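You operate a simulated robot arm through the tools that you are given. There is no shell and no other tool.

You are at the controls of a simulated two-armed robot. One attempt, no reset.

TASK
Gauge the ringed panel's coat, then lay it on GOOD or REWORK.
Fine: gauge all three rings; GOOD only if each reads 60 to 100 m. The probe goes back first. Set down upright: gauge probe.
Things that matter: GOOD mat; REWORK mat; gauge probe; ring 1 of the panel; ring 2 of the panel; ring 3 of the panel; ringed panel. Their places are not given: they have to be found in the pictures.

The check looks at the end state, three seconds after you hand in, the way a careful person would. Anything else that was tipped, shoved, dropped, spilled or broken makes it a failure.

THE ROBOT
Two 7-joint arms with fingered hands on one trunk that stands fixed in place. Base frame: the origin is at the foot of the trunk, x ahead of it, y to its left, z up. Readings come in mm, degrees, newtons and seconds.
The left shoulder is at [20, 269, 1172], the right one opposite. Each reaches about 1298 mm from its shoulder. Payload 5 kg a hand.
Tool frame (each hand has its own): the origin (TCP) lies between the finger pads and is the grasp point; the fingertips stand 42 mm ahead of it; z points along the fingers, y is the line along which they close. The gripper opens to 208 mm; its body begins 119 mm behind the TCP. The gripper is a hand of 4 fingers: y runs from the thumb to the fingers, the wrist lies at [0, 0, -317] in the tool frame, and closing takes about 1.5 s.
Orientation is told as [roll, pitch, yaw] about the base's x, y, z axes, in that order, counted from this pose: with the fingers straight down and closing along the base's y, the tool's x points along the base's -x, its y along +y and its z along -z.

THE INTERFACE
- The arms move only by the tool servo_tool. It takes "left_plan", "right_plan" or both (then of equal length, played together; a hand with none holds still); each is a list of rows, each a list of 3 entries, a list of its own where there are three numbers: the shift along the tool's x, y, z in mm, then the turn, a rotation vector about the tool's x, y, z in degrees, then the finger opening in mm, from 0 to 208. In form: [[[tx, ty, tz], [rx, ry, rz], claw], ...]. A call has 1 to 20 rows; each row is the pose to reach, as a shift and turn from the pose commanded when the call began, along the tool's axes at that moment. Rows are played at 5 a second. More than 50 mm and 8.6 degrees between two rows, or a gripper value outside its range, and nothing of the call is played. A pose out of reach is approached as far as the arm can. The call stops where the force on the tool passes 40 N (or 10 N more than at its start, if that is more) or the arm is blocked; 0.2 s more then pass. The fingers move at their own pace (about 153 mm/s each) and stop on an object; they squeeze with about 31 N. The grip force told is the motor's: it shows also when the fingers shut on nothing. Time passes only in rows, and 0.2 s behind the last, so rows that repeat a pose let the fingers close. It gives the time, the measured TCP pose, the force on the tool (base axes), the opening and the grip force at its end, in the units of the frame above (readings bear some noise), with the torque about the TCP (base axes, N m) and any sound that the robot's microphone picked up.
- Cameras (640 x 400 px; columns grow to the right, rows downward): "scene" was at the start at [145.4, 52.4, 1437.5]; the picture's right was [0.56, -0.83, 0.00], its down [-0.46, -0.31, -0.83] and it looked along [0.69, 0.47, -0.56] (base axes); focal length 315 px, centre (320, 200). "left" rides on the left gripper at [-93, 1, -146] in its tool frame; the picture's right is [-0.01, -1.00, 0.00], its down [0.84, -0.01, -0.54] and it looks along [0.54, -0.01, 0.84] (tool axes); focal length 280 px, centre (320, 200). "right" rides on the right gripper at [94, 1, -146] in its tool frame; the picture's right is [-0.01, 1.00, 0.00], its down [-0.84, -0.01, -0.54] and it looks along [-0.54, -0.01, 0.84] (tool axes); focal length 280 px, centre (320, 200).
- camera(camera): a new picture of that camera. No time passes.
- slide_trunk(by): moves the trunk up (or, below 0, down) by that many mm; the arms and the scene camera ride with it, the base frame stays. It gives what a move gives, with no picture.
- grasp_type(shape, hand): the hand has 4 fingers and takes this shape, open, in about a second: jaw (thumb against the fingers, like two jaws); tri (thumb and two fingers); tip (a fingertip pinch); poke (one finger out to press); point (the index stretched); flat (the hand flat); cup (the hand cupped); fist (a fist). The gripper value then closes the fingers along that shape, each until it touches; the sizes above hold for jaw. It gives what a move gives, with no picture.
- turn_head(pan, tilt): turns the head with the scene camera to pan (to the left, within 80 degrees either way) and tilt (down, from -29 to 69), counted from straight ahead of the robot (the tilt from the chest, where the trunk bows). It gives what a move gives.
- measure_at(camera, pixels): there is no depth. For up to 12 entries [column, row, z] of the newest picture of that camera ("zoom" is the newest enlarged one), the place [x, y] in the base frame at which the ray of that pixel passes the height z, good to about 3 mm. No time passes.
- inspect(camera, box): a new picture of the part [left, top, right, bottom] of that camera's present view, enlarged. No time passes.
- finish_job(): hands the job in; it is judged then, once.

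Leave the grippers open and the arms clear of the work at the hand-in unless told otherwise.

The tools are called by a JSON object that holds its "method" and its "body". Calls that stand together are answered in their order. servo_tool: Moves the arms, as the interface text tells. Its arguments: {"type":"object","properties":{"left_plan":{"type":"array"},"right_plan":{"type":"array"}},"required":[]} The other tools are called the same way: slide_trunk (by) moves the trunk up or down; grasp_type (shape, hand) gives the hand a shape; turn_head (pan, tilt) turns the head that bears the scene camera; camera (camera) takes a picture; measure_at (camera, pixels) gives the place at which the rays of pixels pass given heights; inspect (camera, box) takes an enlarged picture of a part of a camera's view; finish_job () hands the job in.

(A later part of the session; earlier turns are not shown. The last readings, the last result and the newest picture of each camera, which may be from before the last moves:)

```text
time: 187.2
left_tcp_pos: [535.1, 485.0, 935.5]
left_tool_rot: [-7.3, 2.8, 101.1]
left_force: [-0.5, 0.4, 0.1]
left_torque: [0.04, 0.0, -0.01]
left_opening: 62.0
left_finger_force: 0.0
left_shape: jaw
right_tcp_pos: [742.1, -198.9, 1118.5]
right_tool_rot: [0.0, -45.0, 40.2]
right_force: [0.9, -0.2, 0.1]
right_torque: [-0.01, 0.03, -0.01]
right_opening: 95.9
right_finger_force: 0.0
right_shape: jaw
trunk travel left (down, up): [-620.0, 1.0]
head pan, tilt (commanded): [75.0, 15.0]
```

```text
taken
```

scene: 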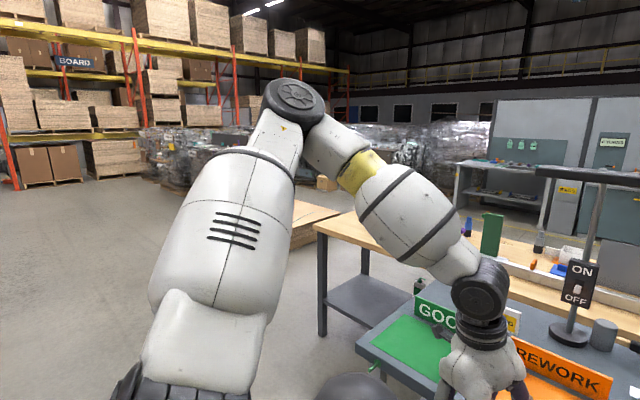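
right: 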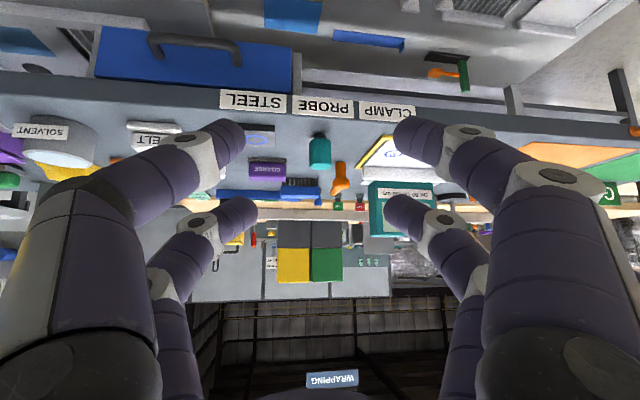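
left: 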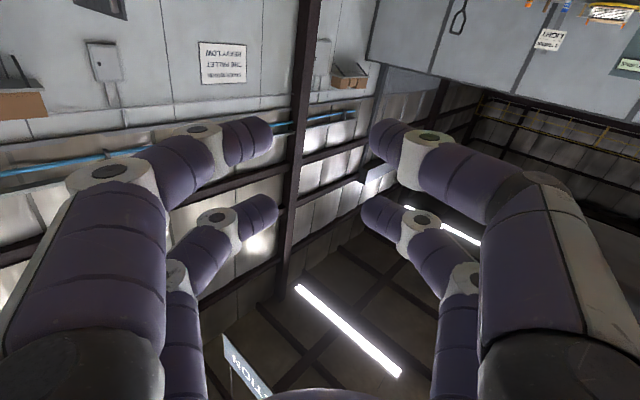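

The hand is vertical in front of the bench with the elbow moderately high. Rather than approach upright, I'll approach with the hand leaning 45° (wrist to the left), which keeps the elbow low, to a point above the flange at (971, 331, 965).

{"method": "servo_tool", "body": {"left_plan": [[[19.6, -33.1, 2.7], [0.07, 3.4, -1.7], 80], [[39.3, -66.3, 5.4], [0.14, 6.8, -3.4], 80], [[58.9, -99.4, 8.2], [0.2, 10.2, -5.1], 80], [[78.5, -132.6, 10.9], [0.28, 13.5, -6.8], 80], [[98.1, -165.7, 13.6], [0.35, 16.9, -8.5], 80], [[117.8, -198.9, 16.3], [0.43, 20.3, -10.2], 80], [[137.4, -232, 19], [0.5, 23.7, -11.9], 80], [[157, -265.1, 21.7], [0.57, 27.1, -13.6], 80], [[176.6, -298.3, 24.5], [0.64, 30.5, -15.3], 80], [[196.3, -331.4, 27.2], [0.71, 33.8, -17], 80], [[215.9, -364.6, 29.9], [0.78, 37.2, -18.7], 80], [[235.5, -397.7, 32.6], [0.85, 40.6, -20.4], 80], [[235.5, -397.7, 32.6], [0.85, 40.6, -20.4], 80]]}}

{"method": "camera", "body": {"camera": "scene"}}

{"method": "turn_head", "body": {"pan": 34.2, "tilt": 34.1}}

{"method": "camera", "body": {"camera": "scene"}}

```text
time: 190.0
left_tcp_pos: [944.0, 330.7, 986.3]
left_tool_rot: [-0.3, 44.8, 120.0]
left_force: [0.1, 0.2, 0.0]
left_torque: [-0.01, 0.02, 0.0]
left_opening: 79.8
left_finger_force: 0.1
left_shape: jaw
left hand out of reach, approached as far as the arm can: row 12, 13
right_tcp_pos: [744.4, -201.1, 1118.6]
right_tool_rot: [0.0, -45.0, 40.1]
right_force: [0.1, -1.0, -0.1]
right_torque: [0.05, 0.04, 0.09]
right_opening: 95.6
right_finger_force: 0.1
right_shape: jaw
trunk travel left (down, up): [-620.0, 1.0]
head pan, tilt (commanded): [75.0, 15.0]
```

```text
taken
```

scene: 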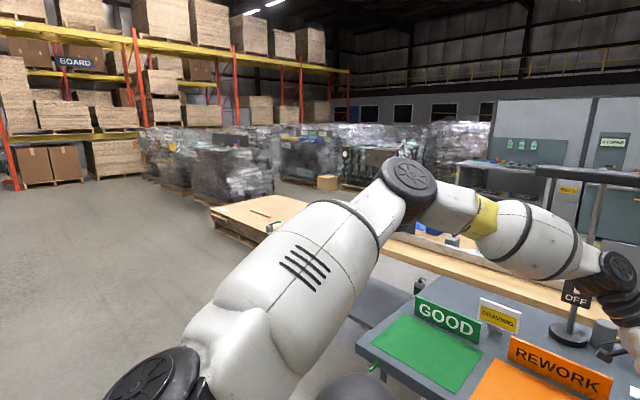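

```text
time: 191.0
left_tcp_pos: [943.3, 330.4, 988.1]
left_tool_rot: [-0.4, 44.8, 120.1]
left_force: [0.4, -0.8, 0.7]
left_torque: [0.03, 0.0, -0.04]
left_opening: 79.9
left_finger_force: 0.1
left_shape: jaw
right_tcp_pos: [743.5, -200.2, 1118.7]
right_tool_rot: [-0.1, -45.1, 40.1]
right_force: [0.3, -0.2, 0.4]
right_torque: [-0.02, 0.0, -0.02]
right_opening: 96.1
right_finger_force: 0.1
right_shape: jaw
trunk travel left (down, up): [-620.0, 1.0]
head pan, tilt (commanded): [34.2, 34.1]
```

```text
taken
```

scene: 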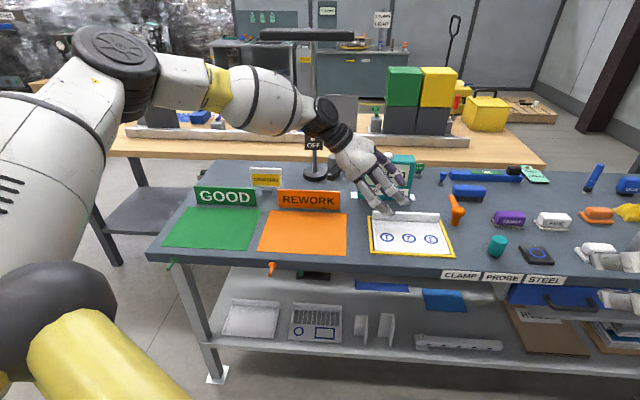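

It reached (944, 331, 987) leaning 45°, but un-leaning there would hit the same limit. The right arm got into its good posture by coming from high and close in, so I'll imitate that: retract the left hand up and back toward (650, 300, 1250), vertical, keeping well clear of the lamp.

{"method": "servo_tool", "body": {"left_plan": [[[10.1, 26.9, -27.1], [0, -4.5, 0], 80], [[20.2, 53.8, -54.2], [0, -9, 0], 80], [[30.3, 80.7, -81.2], [0, -13.5, 0], 80], [[40.4, 107.6, -108.3], [0, -18, 0], 80], [[50.6, 134.5, -135.4], [0, -22.4, 0], 80], [[60.7, 161.4, -162.5], [0, -26.9, 0], 80], [[70.8, 188.3, -189.6], [0, -31.4, 0], 80], [[80.9, 215.2, -216.6], [0, -35.9, 0], 80], [[91, 242.1, -243.7], [0, -40.4, 0], 80], [[101.1, 269, -270.8], [0, -44.8, 0], 80], [[101.1, 269, -270.8], [0, -44.8, 0], 80]]}}

{"method": "camera", "body": {"camera": "scene"}}

```text
time: 193.4
left_tcp_pos: [653.4, 302.4, 1250.4]
left_tool_rot: [0.1, 0.1, 120.1]
left_force: [0.4, -0.5, 0.1]
left_torque: [-0.03, 0.07, 0.0]
left_opening: 80.1
left_finger_force: 0.1
left_shape: jaw
right_tcp_pos: [743.0, -199.7, 1117.1]
right_tool_rot: [0.0, -45.0, 40.2]
right_force: [-0.3, 0.8, -0.1]
right_torque: [-0.06, 0.05, 0.01]
right_opening: 95.8
right_finger_force: 0.1
right_shape: jaw
trunk travel left (down, up): [-620.0, 1.0]
head pan, tilt (commanded): [34.2, 34.1]
```

```text
taken
```

scene: 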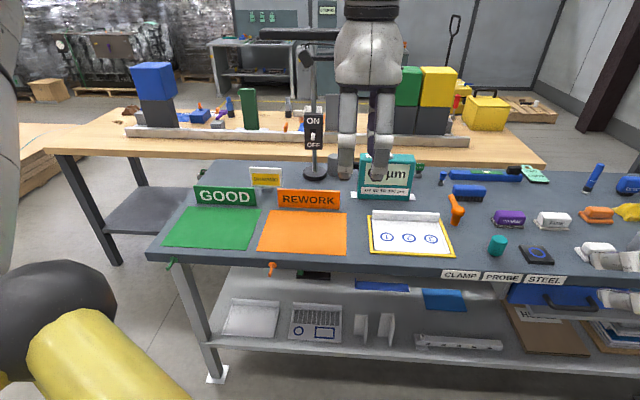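

At (653, 302, 1250) with no complaint. I'll extend forward at this height to (850, 330, 1250) and see.

{"method": "servo_tool", "body": {"left_plan": [[[14.9, -37.1, 0], [0, 0, 0], 80], [[29.7, -74.3, 0], [0, 0, 0], 80], [[44.6, -111.4, 0], [0, 0, 0], 80], [[59.4, -148.6, 0], [0, 0, 0], 80], [[74.2, -185.7, 0], [0, 0, 0], 80], [[74.2, -185.7, 0], [0, 0, 0], 80]]}}

{"method": "camera", "body": {"camera": "scene"}}

```text
time: 194.8
left_tcp_pos: [778.2, 322.4, 1251.0]
left_tool_rot: [0.0, 0.2, 120.1]
left_force: [0.0, -0.5, -0.3]
left_torque: [-0.05, 0.03, -0.01]
left_opening: 80.0
left_finger_force: 0.0
left_shape: jaw
left hand out of reach, approached as far as the arm can: row 4, 5, 6
right_tcp_pos: [743.3, -201.0, 1119.4]
right_tool_rot: [0.0, -45.0, 40.1]
right_force: [0.9, -0.3, 0.1]
right_torque: [-0.01, -0.03, 0.02]
right_opening: 95.9
right_finger_force: 0.1
right_shape: jaw
trunk travel left (down, up): [-620.0, 1.0]
head pan, tilt (commanded): [34.2, 34.1]
```

```text
taken
```

scene: 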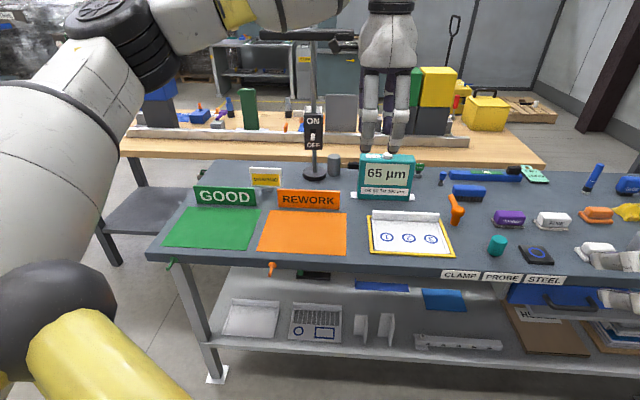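

The upper arm stops at the same inward angle (about 34°) again; it's a shoulder joint limit, so what's left is to get the elbow lower, which brings more reach. The roll–forward–down cycle lowered the elbow by about 30° before without raising it back, so I'll repeat it twice in free air. First back to the folded start at (500, 624, 1060).

{"method": "servo_tool", "body": {"left_plan": [[[-36.4, 8.2, 17.4], [0, 0.8, 0], 62], [[-72.8, 16.3, 34.7], [0, 1.6, 0], 62], [[-109.2, 24.5, 52.1], [0, 2.3, 0], 62], [[-145.6, 32.6, 69.5], [0, 3.1, 0], 62], [[-182, 40.8, 86.8], [0, 3.9, 0], 62], [[-218.5, 48.9, 104.2], [0, 4.7, 0], 62], [[-254.9, 57.1, 121.5], [0, 5.5, 0], 62], [[-291.3, 65.2, 138.9], [0, 6.2, 0], 62], [[-327.7, 73.4, 156.3], [0, 7, 0], 62], [[-364.1, 81.5, 173.6], [0, 7.8, 0], 62], [[-400.5, 89.7, 191], [0, 8.6, 0], 62], [[-400.5, 89.7, 191], [0, 8.6, 0], 62]]}}

{"method": "turn_head", "body": {"pan": 75, "tilt": 15}}

{"method": "camera", "body": {"camera": "scene"}}

```text
time: 197.4
left_tcp_pos: [496.0, 618.5, 1060.8]
left_tool_rot: [-0.1, 8.7, 119.9]
left_force: [-0.8, -1.4, 1.2]
left_torque: [0.2, 0.0, 0.01]
left_opening: 62.3
left_finger_force: 0.1
left_shape: jaw
right_tcp_pos: [742.9, -202.0, 1119.2]
right_tool_rot: [0.2, -45.1, 40.0]
right_force: [0.0, -2.4, -0.7]
right_torque: [0.1, -0.03, 0.08]
right_opening: 95.9
right_finger_force: 0.0
right_shape: jaw
trunk travel left (down, up): [-620.0, 1.0]
head pan, tilt (commanded): [34.2, 34.1]
```

```text
time: 198.5
left_tcp_pos: [497.1, 621.5, 1060.9]
left_tool_rot: [0.0, 8.9, 120.2]
left_force: [-0.1, 0.6, 0.5]
left_torque: [0.01, -0.01, -0.02]
left_opening: 62.3
left_finger_force: 0.1
left_shape: jaw
right_tcp_pos: [743.6, -200.5, 1119.5]
right_tool_rot: [0.1, -45.2, 40.2]
right_force: [-0.4, 0.5, -0.1]
right_torque: [0.02, 0.02, -0.01]
right_opening: 95.9
right_finger_force: 0.1
right_shape: jaw
trunk travel left (down, up): [-620.0, 1.0]
head pan, tilt (commanded): [75.0, 15.0]
```

```text
taken
```

scene: 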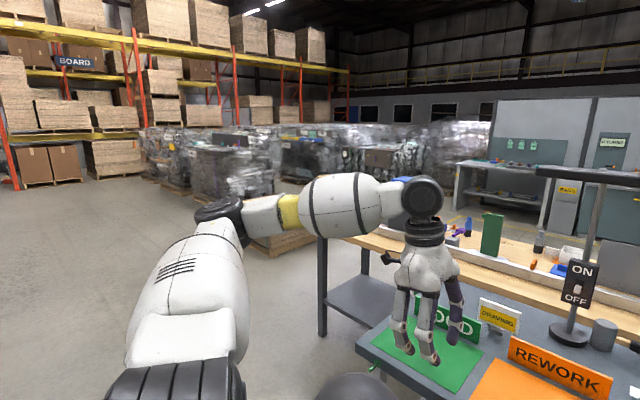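

Coming back via the high route left the elbow nicely low, at (220,205) in this view. I'll lean the hand to 45° here first (wrist fixed), which lowers it further, before extending.

{"method": "servo_tool", "body": {"left_plan": [[[38.9, -7.5, -2.5], [1.4, 7.06, 0], 62], [[77.3, -15, -10], [2.7, 14.1, 0], 62], [[114.4, -22.2, -22.3], [4.1, 21.2, 0], 62], [[149.7, -29, -39.2], [5.5, 28.2, 0], 62], [[182.6, -35.4, -60.5], [6.8, 35.3, 0], 62], [[182.6, -35.4, -60.5], [6.8, 35.3, 0], 62]]}}

{"method": "camera", "body": {"camera": "scene"}}

```text
time: 199.9
left_tcp_pos: [614.2, 490.4, 1148.8]
left_tool_rot: [-8.4, 44.2, 117.2]
left_force: [-0.6, 0.0, -0.9]
left_torque: [-0.01, 0.01, 0.02]
left_opening: 62.3
left_finger_force: 0.1
left_shape: jaw
right_tcp_pos: [743.6, -199.5, 1118.3]
right_tool_rot: [0.1, -45.1, 40.2]
right_force: [0.2, -0.4, 0.0]
right_torque: [-0.03, 0.01, 0.0]
right_opening: 96.2
right_finger_force: 0.0
right_shape: jaw
trunk travel left (down, up): [-620.0, 1.0]
head pan, tilt (commanded): [75.0, 15.0]
```

```text
taken
```

scene: 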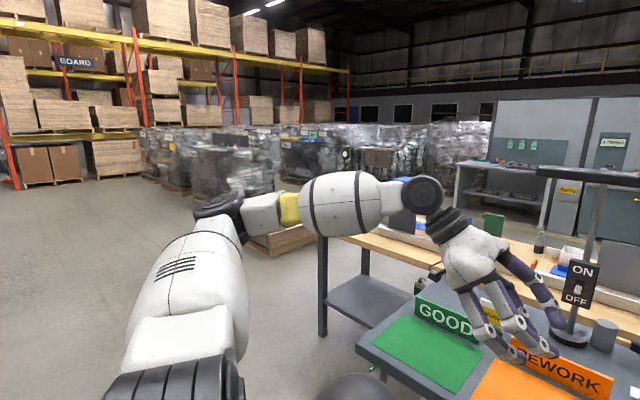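

The elbow stays low. Now I'll extend to above the flange at (971, 331, 965), keeping the 45° lean.

{"method": "servo_tool", "body": {"left_plan": [[[8.2, -17.4, 34.2], [-0.6, 0, -0.2], 80], [[16.4, -34.9, 68.4], [-1.2, 0.1, -0.4], 80], [[24.6, -52.3, 102.6], [-1.8, 0.1, -0.5], 80], [[32.8, -69.8, 136.8], [-2.4, 0.2, -0.7], 80], [[41, -87.2, 171], [-3, 0.2, -0.9], 80], [[49.1, -104.7, 205.3], [-3.5, 0.3, -1.1], 80], [[57.3, -122.1, 239.5], [-4.1, 0.3, -1.3], 80], [[65.5, -139.6, 273.7], [-4.7, 0.4, -1.5], 80], [[73.7, -157, 307.9], [-5.3, 0.4, -1.6], 80], [[81.9, -174.5, 342.1], [-5.9, 0.5, -1.8], 80], [[90.1, -191.9, 376.3], [-6.5, 0.5, -2], 80], [[90.1, -191.9, 376.3], [-6.5, 0.5, -2], 80]]}}

{"method": "camera", "body": {"camera": "scene"}}

{"method": "turn_head", "body": {"pan": 34.2, "tilt": 34.1}}

{"method": "camera", "body": {"camera": "scene"}}

```text
time: 202.5
left_tcp_pos: [941.3, 330.7, 983.1]
left_tool_rot: [-0.2, 44.5, 119.9]
left_force: [0.0, 0.5, -0.6]
left_torque: [0.01, -0.02, 0.03]
left_opening: 79.7
left_finger_force: 0.1
left_shape: jaw
left hand out of reach, approached as far as the arm can: row 11, 12
right_tcp_pos: [743.8, -200.2, 1120.2]
right_tool_rot: [0.0, -45.1, 40.2]
right_force: [-0.5, 0.3, -0.2]
right_torque: [0.05, -0.05, 0.0]
right_opening: 96.0
right_finger_force: 0.1
right_shape: jaw
trunk travel left (down, up): [-620.0, 1.0]
head pan, tilt (commanded): [75.0, 15.0]
```

```text
taken
```

scene: 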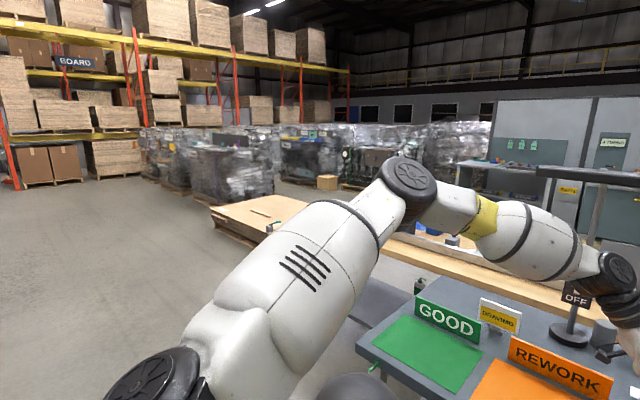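

```text
time: 203.6
left_tcp_pos: [940.9, 331.6, 983.7]
left_tool_rot: [-0.2, 44.6, 120.0]
left_force: [0.3, -0.8, 0.0]
left_torque: [-0.03, 0.01, -0.07]
left_opening: 79.7
left_finger_force: 0.0
left_shape: jaw
right_tcp_pos: [742.7, -200.0, 1119.0]
right_tool_rot: [0.0, -45.1, 40.1]
right_force: [-0.5, -0.8, 0.0]
right_torque: [0.01, 0.01, 0.03]
right_opening: 95.9
right_finger_force: 0.1
right_shape: jaw
trunk travel left (down, up): [-620.0, 1.0]
head pan, tilt (commanded): [34.2, 34.1]
```

```text
taken
```

scene: 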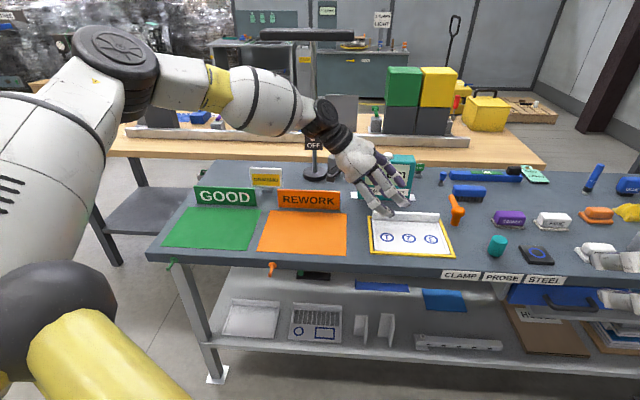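

The arm ended in exactly the same posture, so the controller's elbow choice depends on the pose, not the path. From the points where it stopped, the wrist reaches furthest when it is higher relative to the shoulder, so the trunk should go down, and the hand should tilt forward about 20°. I'll raise the left hand clear first.

{"method": "servo_tool", "body": {"left_plan": [[[27.1, 15, -27.1], [0, -5.8, 0], 80], [[54.2, 30, -54.2], [0, -11.7, 0], 80], [[81.3, 45, -81.3], [0, -17.5, 0], 80], [[108.4, 60, -108.4], [0, -23.3, 0], 80], [[135.5, 75, -135.5], [0, -29.2, 0], 80], [[162.6, 90, -162.6], [0, -35, 0], 80], [[162.6, 90, -162.6], [0, -35, 0], 80]]}}

```text
time: 205.2
left_tcp_pos: [841.1, 302.4, 1207.1]
left_tool_rot: [0.2, 9.7, 120.1]
left_force: [0.9, -0.1, -1.6]
left_torque: [-0.02, 0.17, -0.07]
left_opening: 79.9
left_finger_force: 0.0
left_shape: jaw
left hand out of reach, approached as far as the arm can: row 6, 7
right_tcp_pos: [744.2, -199.6, 1117.4]
right_tool_rot: [0.0, -45.0, 40.1]
right_force: [0.4, 0.3, -1.3]
right_torque: [0.04, 0.05, 0.09]
right_opening: 95.8
right_finger_force: 0.2
right_shape: jaw
trunk travel left (down, up): [-620.0, 1.0]
head pan, tilt (commanded): [34.2, 34.1]
```

Left hand is at (841, 302, 1207). Now I'll lower the trunk by 200 mm; both hands stay in free air (left at z≈1007, right at z≈918 in front of the bench).

{"method": "slide_trunk", "body": {"by": -100}}

{"method": "slide_trunk", "body": {"by": -100}}

{"method": "camera", "body": {"camera": "scene"}}

{"method": "camera", "body": {"camera": "left"}}

```text
time: 206.5
left_tcp_pos: [839.2, 299.9, 1111.2]
left_tool_rot: [-0.1, 9.9, 119.8]
left_force: [0.0, 0.0, 0.8]
left_torque: [0.0, -0.09, -0.02]
left_opening: 79.9
left_finger_force: 0.1
left_shape: jaw
right_tcp_pos: [742.8, -200.7, 1019.8]
right_tool_rot: [-0.1, -45.2, 40.1]
right_force: [-1.0, -0.3, 0.8]
right_torque: [-0.03, -0.04, -0.02]
right_opening: 95.8
right_finger_force: 0.1
right_shape: jaw
trunk travel left (down, up): [-520.0, 101.0]
head pan, tilt (commanded): [34.2, 34.1]
```

```text
time: 207.8
left_tcp_pos: [840.2, 300.2, 1011.1]
left_tool_rot: [0.0, 9.8, 120.0]
left_force: [-0.8, -0.8, 0.2]
left_torque: [0.01, -0.08, 0.01]
left_opening: 80.0
left_finger_force: 0.0
left_shape: jaw
right_tcp_pos: [743.5, -199.9, 920.2]
right_tool_rot: [-0.1, -45.0, 40.3]
right_force: [-0.6, 0.7, -0.3]
right_torque: [-0.04, 0.0, -0.03]
right_opening: 96.1
right_finger_force: 0.0
right_shape: jaw
trunk travel left (down, up): [-420.0, 201.0]
head pan, tilt (commanded): [34.2, 34.1]
```

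```text
taken
```

scene: 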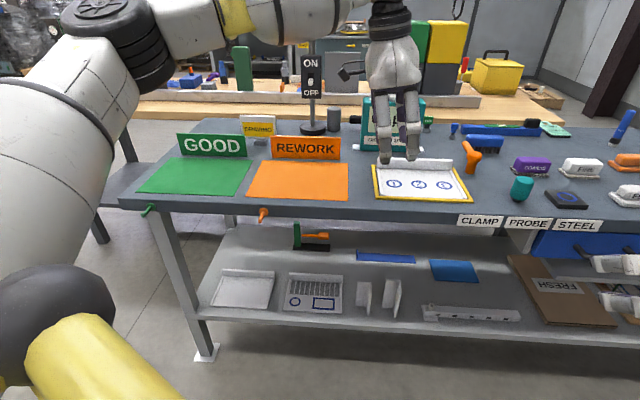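

```text
taken
```

left: 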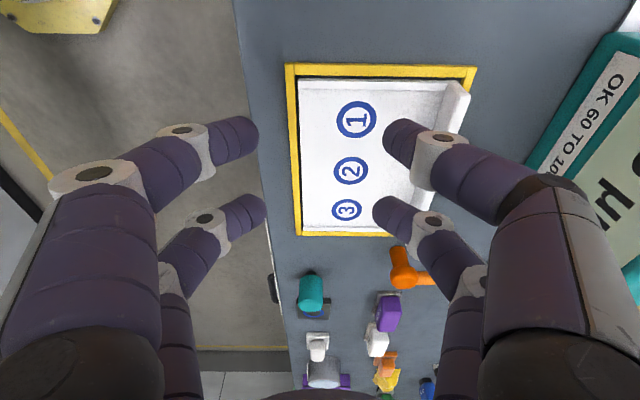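

The camera view and poses are as expected. Now I'll tilt the left fingers 20° forward in place (rotation +x), then move on toward the flange's left part.

{"method": "servo_tool", "body": {"left_plan": [[[0, 0, 0], [6.7, 0, 0], 80], [[0, 0, 0], [13.3, 0, 0], 80], [[0, 0, 0], [20, 0, 0], 80], [[0, 0, 0], [20, 0, 0], 80]]}}

```text
time: 208.8
left_tcp_pos: [839.2, 300.8, 1008.0]
left_tool_rot: [-19.9, 9.7, 120.0]
left_force: [-0.6, 0.2, 0.1]
left_torque: [-0.08, -0.1, -0.02]
left_opening: 79.6
left_finger_force: 0.1
left_shape: jaw
right_tcp_pos: [742.7, -199.8, 918.4]
right_tool_rot: [0.0, -45.2, 40.2]
right_force: [0.5, -0.7, 0.0]
right_torque: [0.01, -0.01, -0.04]
right_opening: 95.8
right_finger_force: 0.1
right_shape: jaw
trunk travel left (down, up): [-420.0, 201.0]
head pan, tilt (commanded): [34.2, 34.1]
```

Tilt set. Moving forward and down to (951, 359, 960), over the flange's left part.

{"method": "servo_tool", "body": {"left_plan": [[[-0.6, -25.5, 22.1], [0, 0, 0], 80], [[-1.3, -50.9, 44.3], [0, 0, 0], 80], [[-1.9, -76.4, 66.4], [0, 0, 0], 80], [[-2.5, -101.8, 88.5], [0, 0, 0], 80], [[-2.5, -101.8, 88.5], [0, 0, 0], 80]]}}

{"method": "camera", "body": {"camera": "left"}}

{"method": "camera", "body": {"camera": "scene"}}

```text
time: 210.0
left_tcp_pos: [949.5, 357.0, 960.4]
left_tool_rot: [-20.0, 9.8, 119.8]
left_force: [-1.0, -0.9, 0.5]
left_torque: [0.03, 0.0, 0.01]
left_opening: 80.1
left_finger_force: 0.0
left_shape: jaw
right_tcp_pos: [742.2, -200.8, 919.9]
right_tool_rot: [0.0, -45.1, 40.2]
right_force: [-0.7, -0.5, 0.3]
right_torque: [0.01, -0.01, -0.02]
right_opening: 95.9
right_finger_force: 0.0
right_shape: jaw
trunk travel left (down, up): [-420.0, 201.0]
head pan, tilt (commanded): [34.2, 34.1]
```

```text
taken
```

left: 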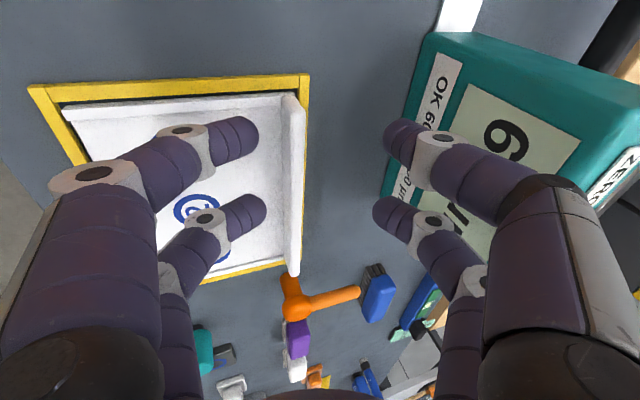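

```text
taken
```

scene: 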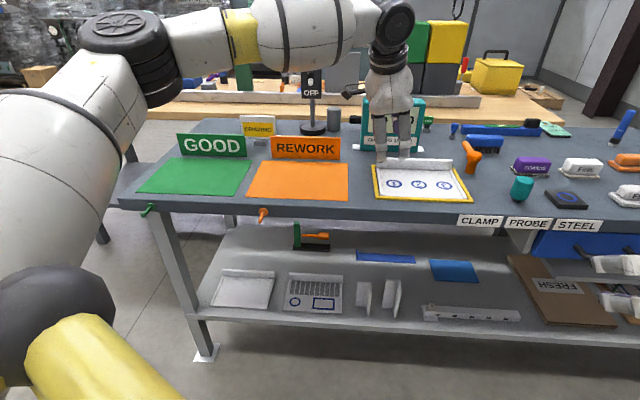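

The lowered trunk did it: the left hand is now over the flange's left part at (949.5, 357, 960) with no complaint. In the left view the flange runs down at column ~297 between the front digits (left) and rear digits (right). I'll zoom to measure the flange's plane accurately.

{"method": "inspect", "body": {"camera": "left", "box": [220, 70, 400, 290]}}

```text
1.82 times, centred on (310, 180) of left
```

zoom: 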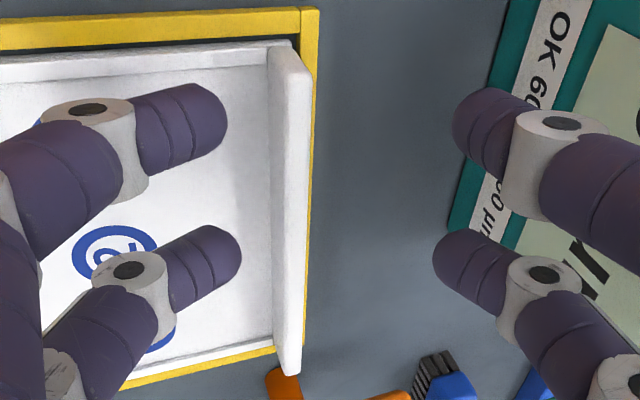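

{"method": "measure_at", "body": {"camera": "zoom", "pixels": [[306, 150, 889], [306, 250, 889], [284, 150, 889], [284, 250, 889], [270, 150, 855], [271, 250, 855], [311, 78, 889], [296, 372, 889], [268, 50, 880], [311, 150, 856], [297, 46, 870]]}}

{"method": "inspect", "body": {"camera": "left", "box": [270, 80, 330, 160]}}

```text
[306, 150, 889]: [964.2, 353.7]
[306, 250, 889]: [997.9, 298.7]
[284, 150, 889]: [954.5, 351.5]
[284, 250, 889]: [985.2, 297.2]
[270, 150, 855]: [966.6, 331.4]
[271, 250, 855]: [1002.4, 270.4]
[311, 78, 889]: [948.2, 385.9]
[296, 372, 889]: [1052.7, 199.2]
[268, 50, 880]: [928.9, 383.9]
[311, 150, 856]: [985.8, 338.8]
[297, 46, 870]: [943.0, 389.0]
```

```text
5.00 times, centred on (300, 120) of left
```

zoom: 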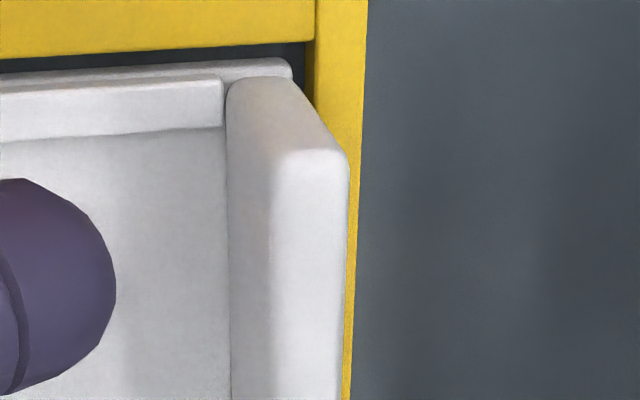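

{"method": "measure_at", "body": {"camera": "zoom", "pixels": [[272, 165, 889], [346, 165, 889], [272, 300, 889], [343, 300, 889], [308, 152, 889], [230, 88, 857], [292, 75, 857], [228, 300, 856], [350, 300, 857]]}}

```text
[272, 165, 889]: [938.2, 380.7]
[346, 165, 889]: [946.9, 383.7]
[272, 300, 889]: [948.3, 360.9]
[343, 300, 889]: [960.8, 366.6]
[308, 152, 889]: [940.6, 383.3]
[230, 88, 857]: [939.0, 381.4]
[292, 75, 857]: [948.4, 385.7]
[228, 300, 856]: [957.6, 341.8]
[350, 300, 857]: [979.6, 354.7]
```

The flange's front face is at v≈1002.5 and its rear at v≈1013 by this camera, so its mid-plane is v≈1007.7, and its left end is at u≈138. My left digit pair would be at the very end, so I'll shift 16 mm to the right (+u), turn the hand 13° about its axis to level the digit pairs, and close to 50 mm opening.

{"method": "servo_tool", "body": {"left_plan": [[[7.9, 0.5, 1.3], [0, 0, 4.3], 60], [[15.8, 1, 2.6], [0, 0, 8.7], 50], [[15.8, 1, 2.6], [0, 0, 13], 50], [[15.8, 1, 2.6], [0, 0, 13], 50], [[15.8, 1, 2.6], [0, 0, 13], 50]]}}

{"method": "camera", "body": {"camera": "left"}}

{"method": "inspect", "body": {"camera": "scene", "box": [340, 60, 480, 210]}}

```text
time: 211.2
left_tcp_pos: [949.0, 351.5, 960.7]
left_tool_rot: [-21.6, 5.2, 107.6]
left_force: [0.0, 0.0, 0.4]
left_torque: [0.0, -0.03, 0.0]
left_opening: 50.3
left_finger_force: 0.0
left_shape: jaw
left hand out of reach, approached as far as the arm can: row 1, 2, 3, 4, 5
right_tcp_pos: [742.5, -200.2, 919.0]
right_tool_rot: [-0.1, -45.1, 40.2]
right_force: [0.2, 0.0, -0.3]
right_torque: [0.01, 0.03, -0.02]
right_opening: 95.6
right_finger_force: 0.0
right_shape: jaw
trunk travel left (down, up): [-420.0, 201.0]
head pan, tilt (commanded): [34.2, 34.1]
```

```text
taken
```

left: 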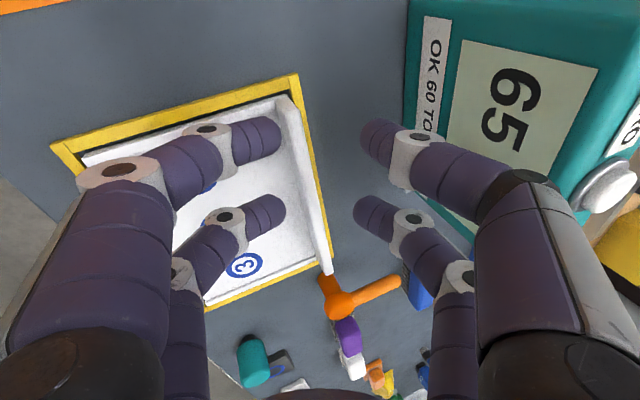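

```text
2.67 times, centred on (410, 135) of scene
```

zoom: 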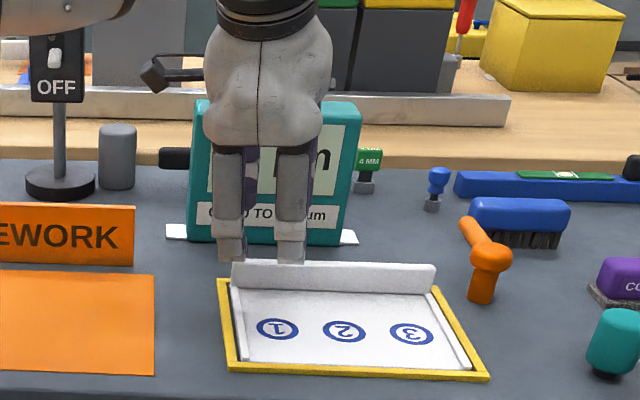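

The 13° turn was achieved but not the shift; the hand is at u≈170. I'll tilt 5° more forward and retry the 14 mm shift to the right.

{"method": "servo_tool", "body": {"left_plan": [[[0, 0, 0], [2.5, 0, 0], 50], [[0, 0, 0], [5, 0, 0], 50], [[6.8, -1.1, 1.1], [5, 0, 0], 50], [[13.6, -2.3, 2.3], [5, 0, 0], 50], [[13.6, -2.3, 2.3], [5, 0, 0], 50]]}}

{"method": "camera", "body": {"camera": "left"}}

```text
time: 212.4
left_tcp_pos: [956.2, 338.6, 961.1]
left_tool_rot: [-26.5, 5.2, 107.7]
left_force: [-0.3, 1.1, -0.3]
left_torque: [0.01, 0.04, 0.03]
left_opening: 50.5
left_finger_force: 0.0
left_shape: jaw
right_tcp_pos: [743.8, -200.0, 919.3]
right_tool_rot: [0.0, -45.1, 40.1]
right_force: [-0.3, 0.0, -0.7]
right_torque: [-0.03, 0.03, 0.0]
right_opening: 95.9
right_finger_force: 0.0
right_shape: jaw
trunk travel left (down, up): [-420.0, 201.0]
head pan, tilt (commanded): [34.2, 34.1]
```

```text
taken
```

left: 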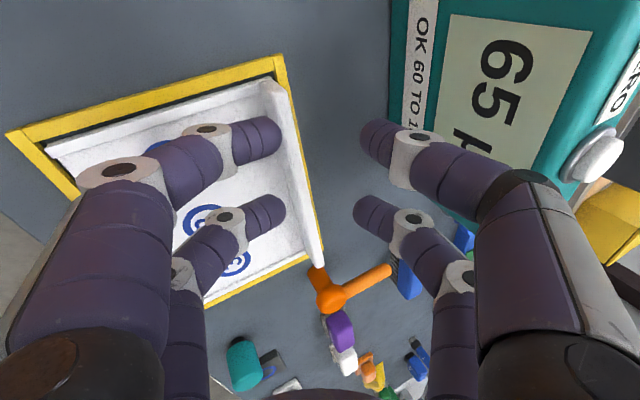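

Good: the hand is now at u≈185 and its grip line is right on the flange plane (v≈1008). On reflection the 13° turn offsets the digit pairs from the flange, so I'll turn it back, keeping the position.

{"method": "servo_tool", "body": {"left_plan": [[[0, 0, 0], [0, 0, -4.3], 56], [[0, 0, 0], [0, 0, -8.7], 56], [[0, 0, 0], [0, 0, -13], 56], [[0, 0, 0], [0, 0, -13], 56], [[0, 0, 0], [0, 0, -13], 56]]}}

{"method": "camera", "body": {"camera": "left"}}

```text
time: 213.6
left_tcp_pos: [956.5, 339.0, 960.3]
left_tool_rot: [-24.9, 10.9, 119.5]
left_force: [-0.1, 0.5, 1.1]
left_torque: [0.01, -0.01, 0.0]
left_opening: 55.1
left_finger_force: 0.0
left_shape: jaw
right_tcp_pos: [742.6, -200.4, 918.8]
right_tool_rot: [0.0, -45.1, 40.1]
right_force: [-0.1, 1.0, 0.1]
right_torque: [-0.04, 0.02, -0.03]
right_opening: 96.0
right_finger_force: 0.0
right_shape: jaw
trunk travel left (down, up): [-420.0, 201.0]
head pan, tilt (commanded): [34.2, 34.1]
```

```text
taken
```

left: 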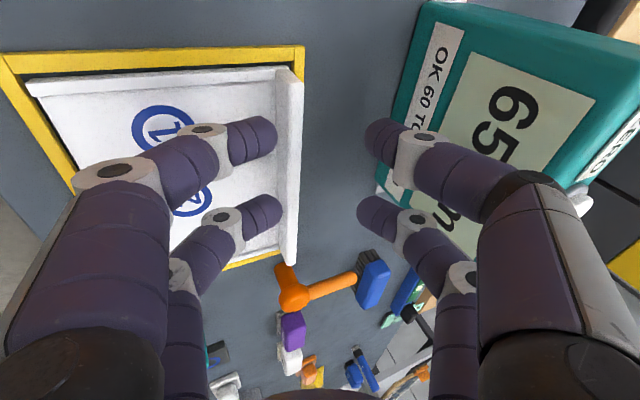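

The flange now lies parallel to the digit pairs and midway between front and rear digits. I'll descend straight down 48 mm to z≈912 with the opening at 50 and check.

{"method": "servo_tool", "body": {"left_plan": [[[-3.8, 8.3, 17.8], [0, 0, 0], 50], [[-6.6, 14.5, 31.2], [0, 0, 0], 50], [[-9.2, 20.1, 43.2], [0, 0, 0], 50], [[-9.2, 20.1, 43.2], [0, 0, 0], 50]]}}

{"method": "camera", "body": {"camera": "left"}}

{"method": "inspect", "body": {"camera": "scene", "box": [350, 80, 480, 210]}}

```text
time: 214.6
left_tcp_pos: [953.9, 339.0, 913.3]
left_tool_rot: [-25.0, 10.9, 119.5]
left_force: [-1.5, -1.1, 6.7]
left_torque: [0.05, 0.29, 0.06]
left_opening: 50.3
left_finger_force: 0.1
left_shape: jaw
right_tcp_pos: [742.1, -199.7, 919.1]
right_tool_rot: [0.0, -45.1, 40.2]
right_force: [-0.3, 0.9, 0.1]
right_torque: [0.01, 0.02, 0.03]
right_opening: 95.9
right_finger_force: 0.2
right_shape: jaw
trunk travel left (down, up): [-420.0, 201.0]
head pan, tilt (commanded): [34.2, 34.1]
```

```text
taken
```

left: 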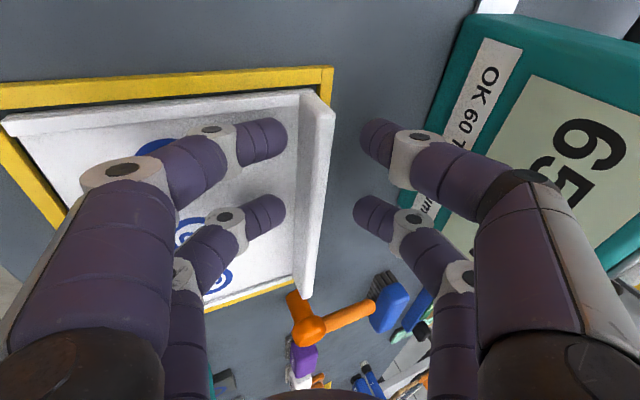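

```text
3.08 times, centred on (415, 145) of scene
```

zoom: 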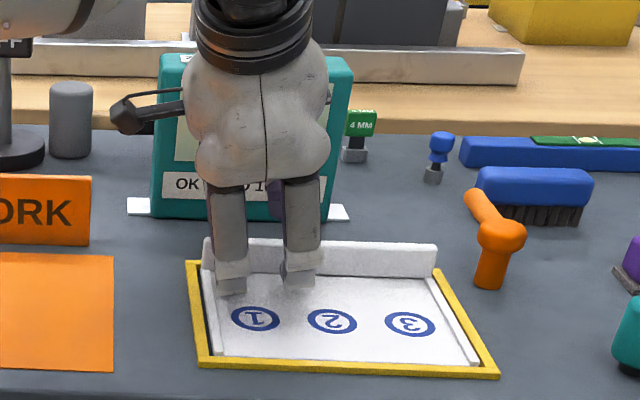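

The front-left digit just touches the sheet (6.7 N) at z≈913, slightly sooner than I figured. I'll raise 4 mm and try reducing the forward tilt by 5°, which would seat all digits better on the flange.

{"method": "servo_tool", "body": {"left_plan": [[[0.8, -1.7, -3.6], [0, 0, 0], 50], [[0.8, -2.6, -3.2], [-2.5, 0, 0], 50], [[0.8, -3.5, -2.8], [-5, 0, 0], 50], [[0.8, -3.5, -2.8], [-5, 0, 0], 50]]}}

```text
time: 215.6
left_tcp_pos: [952.9, 343.4, 916.7]
left_tool_rot: [-19.9, 11.0, 119.5]
left_force: [-0.3, 0.2, 0.0]
left_torque: [0.01, 0.0, -0.01]
left_opening: 50.3
left_finger_force: 0.0
left_shape: jaw
left hand out of reach, approached as far as the arm can: row 3, 4
right_tcp_pos: [742.4, -200.1, 919.0]
right_tool_rot: [0.0, -45.1, 40.1]
right_force: [0.4, 0.8, 0.4]
right_torque: [0.03, 0.02, 0.02]
right_opening: 96.0
right_finger_force: 0.0
right_shape: jaw
trunk travel left (down, up): [-420.0, 201.0]
head pan, tilt (commanded): [34.2, 34.1]
```

Tilt reduced to 20° with a tiny shortfall; the grip line is within 2.5 mm of the flange plane. Now I'll close the fingers progressively while lowering from z≈917 to 905, so the front digits skim over the sheet and all digits come onto the flange.

{"method": "servo_tool", "body": {"left_plan": [[[-0.8, 1.3, 3.6], [0, 0, 0], 40], [[-1.3, 2.4, 6.4], [0, 0, 0], 30], [[-1.9, 3.4, 9.1], [0, 0, 0], 20], [[-2.2, 3.9, 10.5], [0, 0, 0], 10], [[-2.2, 3.9, 10.5], [0, 0, 0], 0], [[-2.2, 3.9, 10.5], [0, 0, 0], 0], [[-2.2, 3.9, 10.5], [0, 0, 0], 0], [[-2.2, 3.9, 10.5], [0, 0, 0], 0]]}}

{"method": "camera", "body": {"camera": "left"}}

{"method": "inspect", "body": {"camera": "scene", "box": [350, 80, 480, 210]}}

```text
time: 217.4
left_tcp_pos: [951.9, 343.2, 906.0]
left_tool_rot: [-20.1, 10.9, 119.5]
left_force: [5.1, 0.3, 8.5]
left_torque: [-0.09, 0.03, -0.07]
left_opening: 11.8
left_finger_force: 30.9
left_shape: jaw
right_tcp_pos: [742.0, -199.8, 919.0]
right_tool_rot: [0.0, -45.1, 40.3]
right_force: [-0.1, 0.6, -0.3]
right_torque: [-0.03, 0.0, 0.0]
right_opening: 95.8
right_finger_force: 0.0
right_shape: jaw
trunk travel left (down, up): [-420.0, 201.0]
head pan, tilt (commanded): [34.2, 34.1]
```

```text
taken
```

left: 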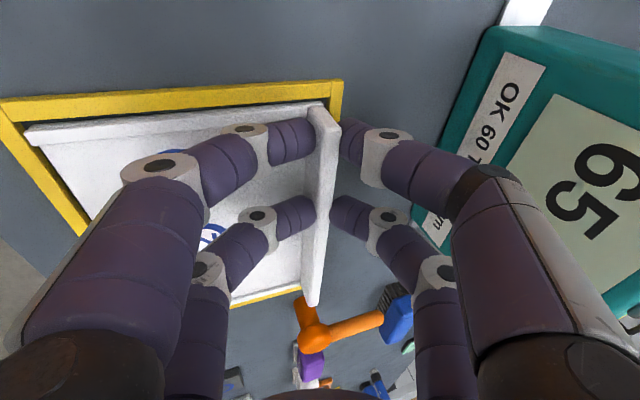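

```text
3.08 times, centred on (415, 145) of scene
```

zoom: 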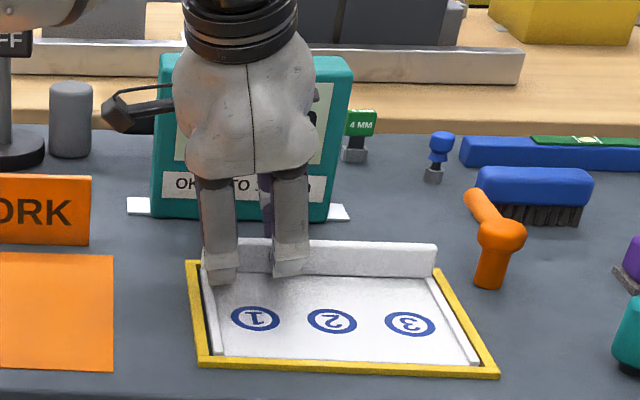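

All four digits are on the flange (opening 11.8 mm, grip 30.9 N). I'll lift just 12 mm slowly and look at how the panel behaves.

{"method": "servo_tool", "body": {"left_plan": [[[0.6, -1, -2.7], [0, 0, 0], 0], [[1.1, -2, -5.5], [0, 0, 0], 0], [[1.7, -3, -8.2], [0, 0, 0], 0], [[2.3, -4, -10.9], [0, 0, 0], 0], [[2.3, -4, -10.9], [0, 0, 0], 0]]}}

{"method": "camera", "body": {"camera": "left"}}

{"method": "inspect", "body": {"camera": "scene", "box": [350, 80, 480, 210]}}

```text
time: 218.6
left_tcp_pos: [952.4, 343.1, 916.3]
left_tool_rot: [-20.0, 10.9, 119.4]
left_force: [-0.6, 1.1, -5.7]
left_torque: [0.0, 0.19, -0.22]
left_opening: 11.0
left_finger_force: 30.9
left_shape: jaw
right_tcp_pos: [743.4, -200.5, 918.4]
right_tool_rot: [0.0, -45.0, 40.3]
right_force: [0.3, 0.6, -0.2]
right_torque: [-0.02, -0.02, 0.02]
right_opening: 95.9
right_finger_force: 0.1
right_shape: jaw
trunk travel left (down, up): [-420.0, 201.0]
head pan, tilt (commanded): [34.2, 34.1]
```

```text
taken
```

left: 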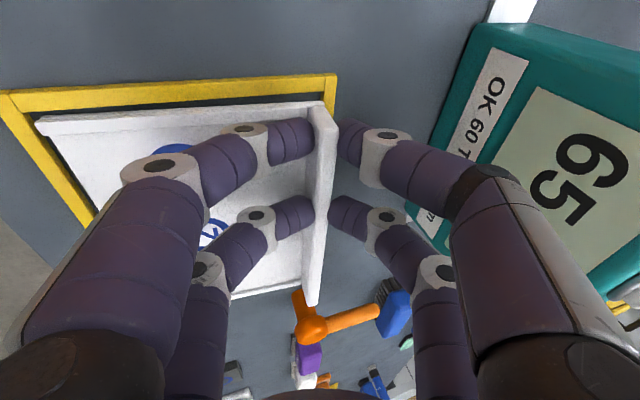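

```text
3.08 times, centred on (415, 145) of scene
```

zoom: 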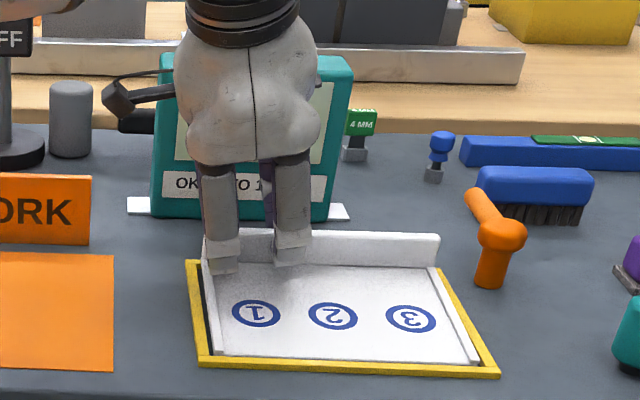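

The flange is up with about 6 N load, and the panel's front end seems to lag a little. I'll lift another 25 mm and look again.

{"method": "servo_tool", "body": {"left_plan": [[[1, -1.7, -4.6], [0, 0, 0], 0], [[1.9, -3.4, -9.1], [0, 0, 0], 0], [[2.9, -5, -13.7], [0, 0, 0], 0], [[3.8, -6.7, -18.2], [0, 0, 0], 0], [[4.8, -8.4, -22.8], [0, 0, 0], 0], [[4.8, -8.4, -22.8], [0, 0, 0], 0]]}}

{"method": "camera", "body": {"camera": "left"}}

{"method": "inspect", "body": {"camera": "scene", "box": [350, 80, 480, 210]}}

```text
time: 220.0
left_tcp_pos: [952.3, 345.1, 940.4]
left_tool_rot: [-20.0, 11.0, 119.4]
left_force: [0.5, 0.1, -5.8]
left_torque: [0.2, 0.17, -0.08]
left_opening: 10.8
left_finger_force: 31.2
left_shape: jaw
right_tcp_pos: [743.8, -200.4, 918.7]
right_tool_rot: [0.1, -45.0, 40.2]
right_force: [-0.3, -0.9, 0.1]
right_torque: [-0.01, 0.0, 0.03]
right_opening: 96.3
right_finger_force: 0.1
right_shape: jaw
trunk travel left (down, up): [-420.0, 201.0]
head pan, tilt (commanded): [34.2, 34.1]
```

```text
taken
```

left: 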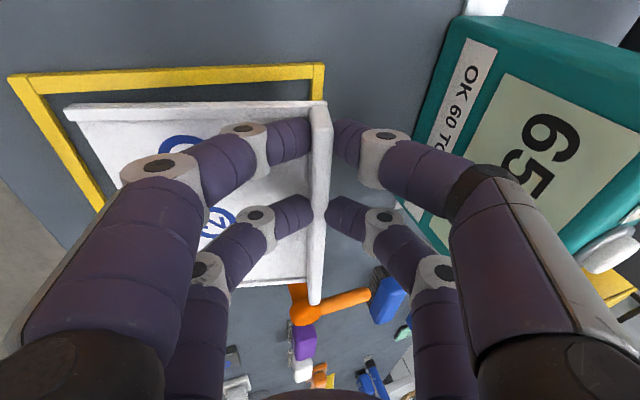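

```text
3.08 times, centred on (415, 145) of scene
```

zoom: 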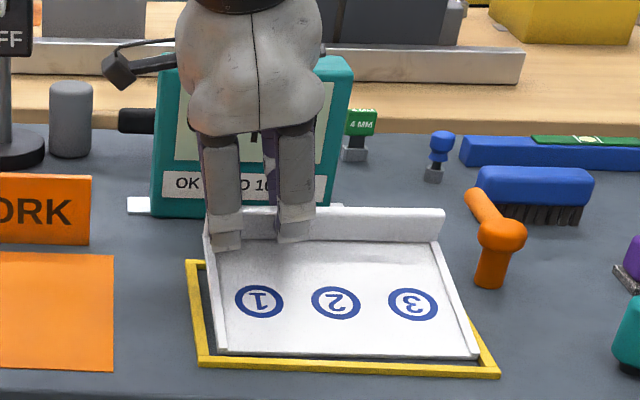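

The panel is pivoting: the flange is up about 34 mm while the front edge still rests near the frame. That's manageable: I'll keep lifting, 40 mm more, until it hangs free.

{"method": "servo_tool", "body": {"left_plan": [[[1.5, -2.7, -7.3], [0, 0, 0], 0], [[3, -5.4, -14.6], [0, 0, 0], 0], [[4.6, -8.1, -21.8], [0, 0, 0], 0], [[6.1, -10.8, -29.1], [0, 0, 0], 0], [[7.6, -13.5, -36.4], [0, 0, 0], 0], [[7.6, -13.5, -36.4], [0, 0, 0], 0]]}}

{"method": "camera", "body": {"camera": "left"}}

{"method": "inspect", "body": {"camera": "scene", "box": [350, 60, 480, 210]}}

```text
time: 221.4
left_tcp_pos: [947.6, 345.6, 978.4]
left_tool_rot: [-20.0, 10.9, 119.5]
left_force: [0.4, -0.1, -6.9]
left_torque: [0.5, 0.11, 0.0]
left_opening: 10.6
left_finger_force: 31.1
left_shape: jaw
left hand out of reach, approached as far as the arm can: row 2, 3, 4, 5, 6
right_tcp_pos: [742.2, -199.7, 919.3]
right_tool_rot: [0.0, -45.0, 40.1]
right_force: [-0.3, -0.7, -1.1]
right_torque: [-0.01, 0.0, -0.03]
right_opening: 96.1
right_finger_force: 0.0
right_shape: jaw
trunk travel left (down, up): [-420.0, 201.0]
head pan, tilt (commanded): [34.2, 34.1]
```

```text
taken
```

left: 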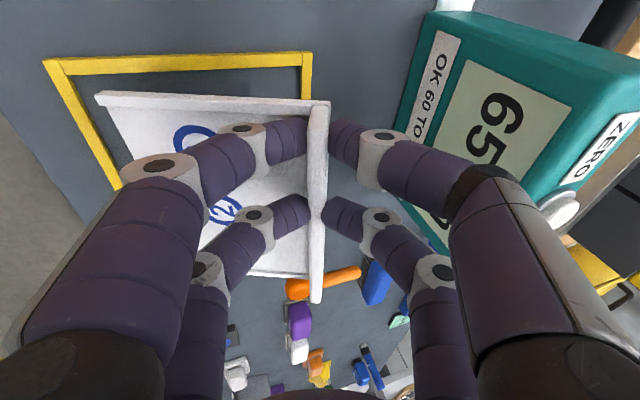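

```text
2.67 times, centred on (415, 135) of scene
```

zoom: 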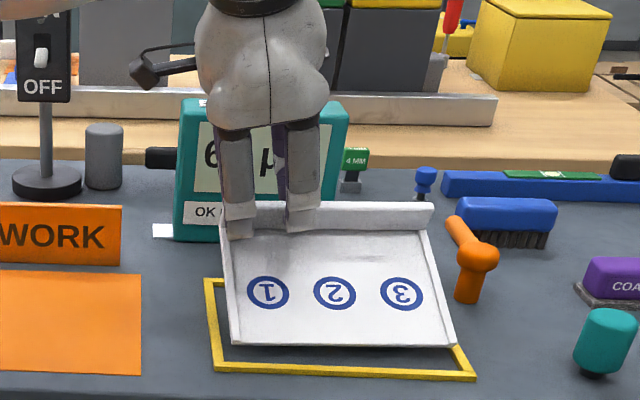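

The panel's front edge is just off the bench now, drooping about 20–25°, load about 7 N, grip steady at 31 N. I'll back away toward me 60 mm while rising 80 mm.

{"method": "servo_tool", "body": {"left_plan": [[[3, 5.9, -18.6], [0, 0, 0], 0], [[6.1, 11.8, -37.2], [0, 0, 0], 0], [[9.1, 17.6, -55.7], [0, 0, 0], 0], [[12.2, 23.5, -74.3], [0, 0, 0], 0], [[15.2, 29.4, -92.9], [0, 0, 0], 0], [[15.2, 29.4, -92.9], [0, 0, 0], 0]]}}

{"method": "camera", "body": {"camera": "left"}}

{"method": "camera", "body": {"camera": "scene"}}

```text
time: 222.8
left_tcp_pos: [895.8, 316.5, 1058.6]
left_tool_rot: [-20.0, 10.7, 119.4]
left_force: [0.3, -1.0, -6.6]
left_torque: [0.5, 0.09, -0.03]
left_opening: 10.6
left_finger_force: 31.6
left_shape: jaw
right_tcp_pos: [742.6, -199.5, 918.9]
right_tool_rot: [0.0, -45.1, 40.2]
right_force: [-0.6, 1.2, 0.4]
right_torque: [0.0, -0.01, -0.01]
right_opening: 95.8
right_finger_force: 0.2
right_shape: jaw
trunk travel left (down, up): [-420.0, 201.0]
head pan, tilt (commanded): [34.2, 34.1]
```

```text
taken
```

left: 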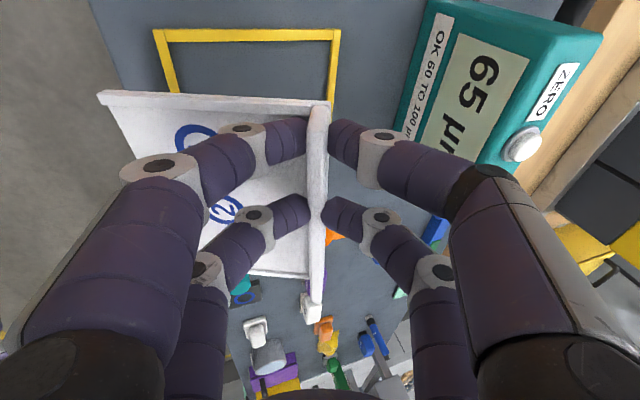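

```text
taken
```

scene: 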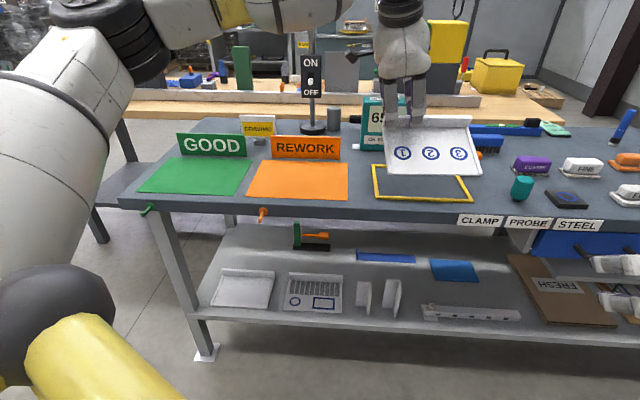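

The panel hangs steadily in the grip at a fixed droop of roughly 22°, 7 N load, with everything else on the bench untouched. I'll carry it left at this height, first half of the way toward the GOOD mat, in 31 mm steps.

{"method": "servo_tool", "body": {"left_plan": [[[-15, -2, -2.3], [0, 0, 0], 0], [[-40, -5, -6], [0, 0, 0], 0], [[-70, -9, -10.8], [0, 0, 0], 0], [[-102, -13, -15.7], [0, 0, 0], 0], [[-135, -17.3, -20.8], [0, 0, 0], 0], [[-168, -21.5, -26], [0, 0, 0], 0], [[-201, -25.7, -31], [0, 0, 0], 0], [[-234, -30, -36.1], [0, 0, 0], 0], [[-267, -34.2, -41.2], [0, 0, 0], 0], [[-292, -37.4, -45.1], [0, 0, 0], 0], [[-306, -39.2, -47.3], [0, 0, 0], 0], [[-306, -39.2, -47.3], [0, 0, 0], 0]]}}

{"method": "camera", "body": {"camera": "left"}}

{"method": "camera", "body": {"camera": "scene"}}

```text
time: 225.4
left_tcp_pos: [762.0, 598.3, 1060.6]
left_tool_rot: [-19.9, 10.8, 119.5]
left_force: [-1.3, 0.5, -6.2]
left_torque: [0.52, 0.08, 0.01]
left_opening: 10.4
left_finger_force: 30.9
left_shape: jaw
right_tcp_pos: [742.1, -200.5, 919.2]
right_tool_rot: [-0.1, -45.0, 40.3]
right_force: [-0.2, 0.4, -0.1]
right_torque: [-0.01, 0.03, 0.02]
right_opening: 95.8
right_finger_force: 0.0
right_shape: jaw
trunk travel left (down, up): [-420.0, 201.0]
head pan, tilt (commanded): [34.2, 34.1]
```

```text
taken
```

left: 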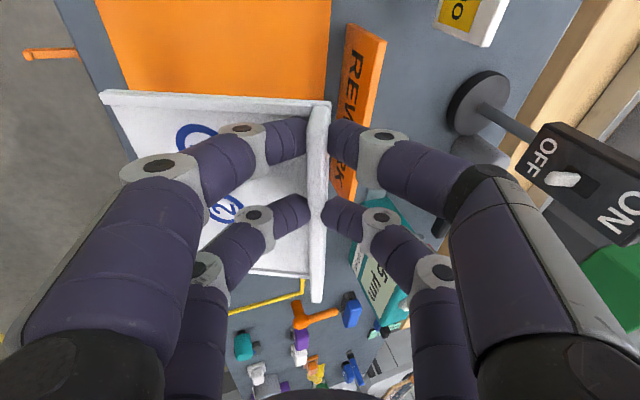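

```text
taken
```

scene: 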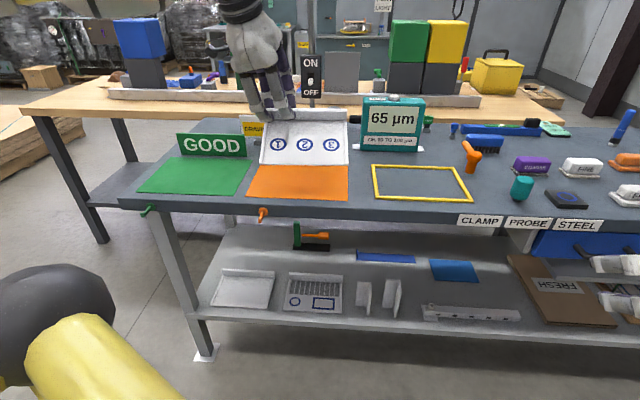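

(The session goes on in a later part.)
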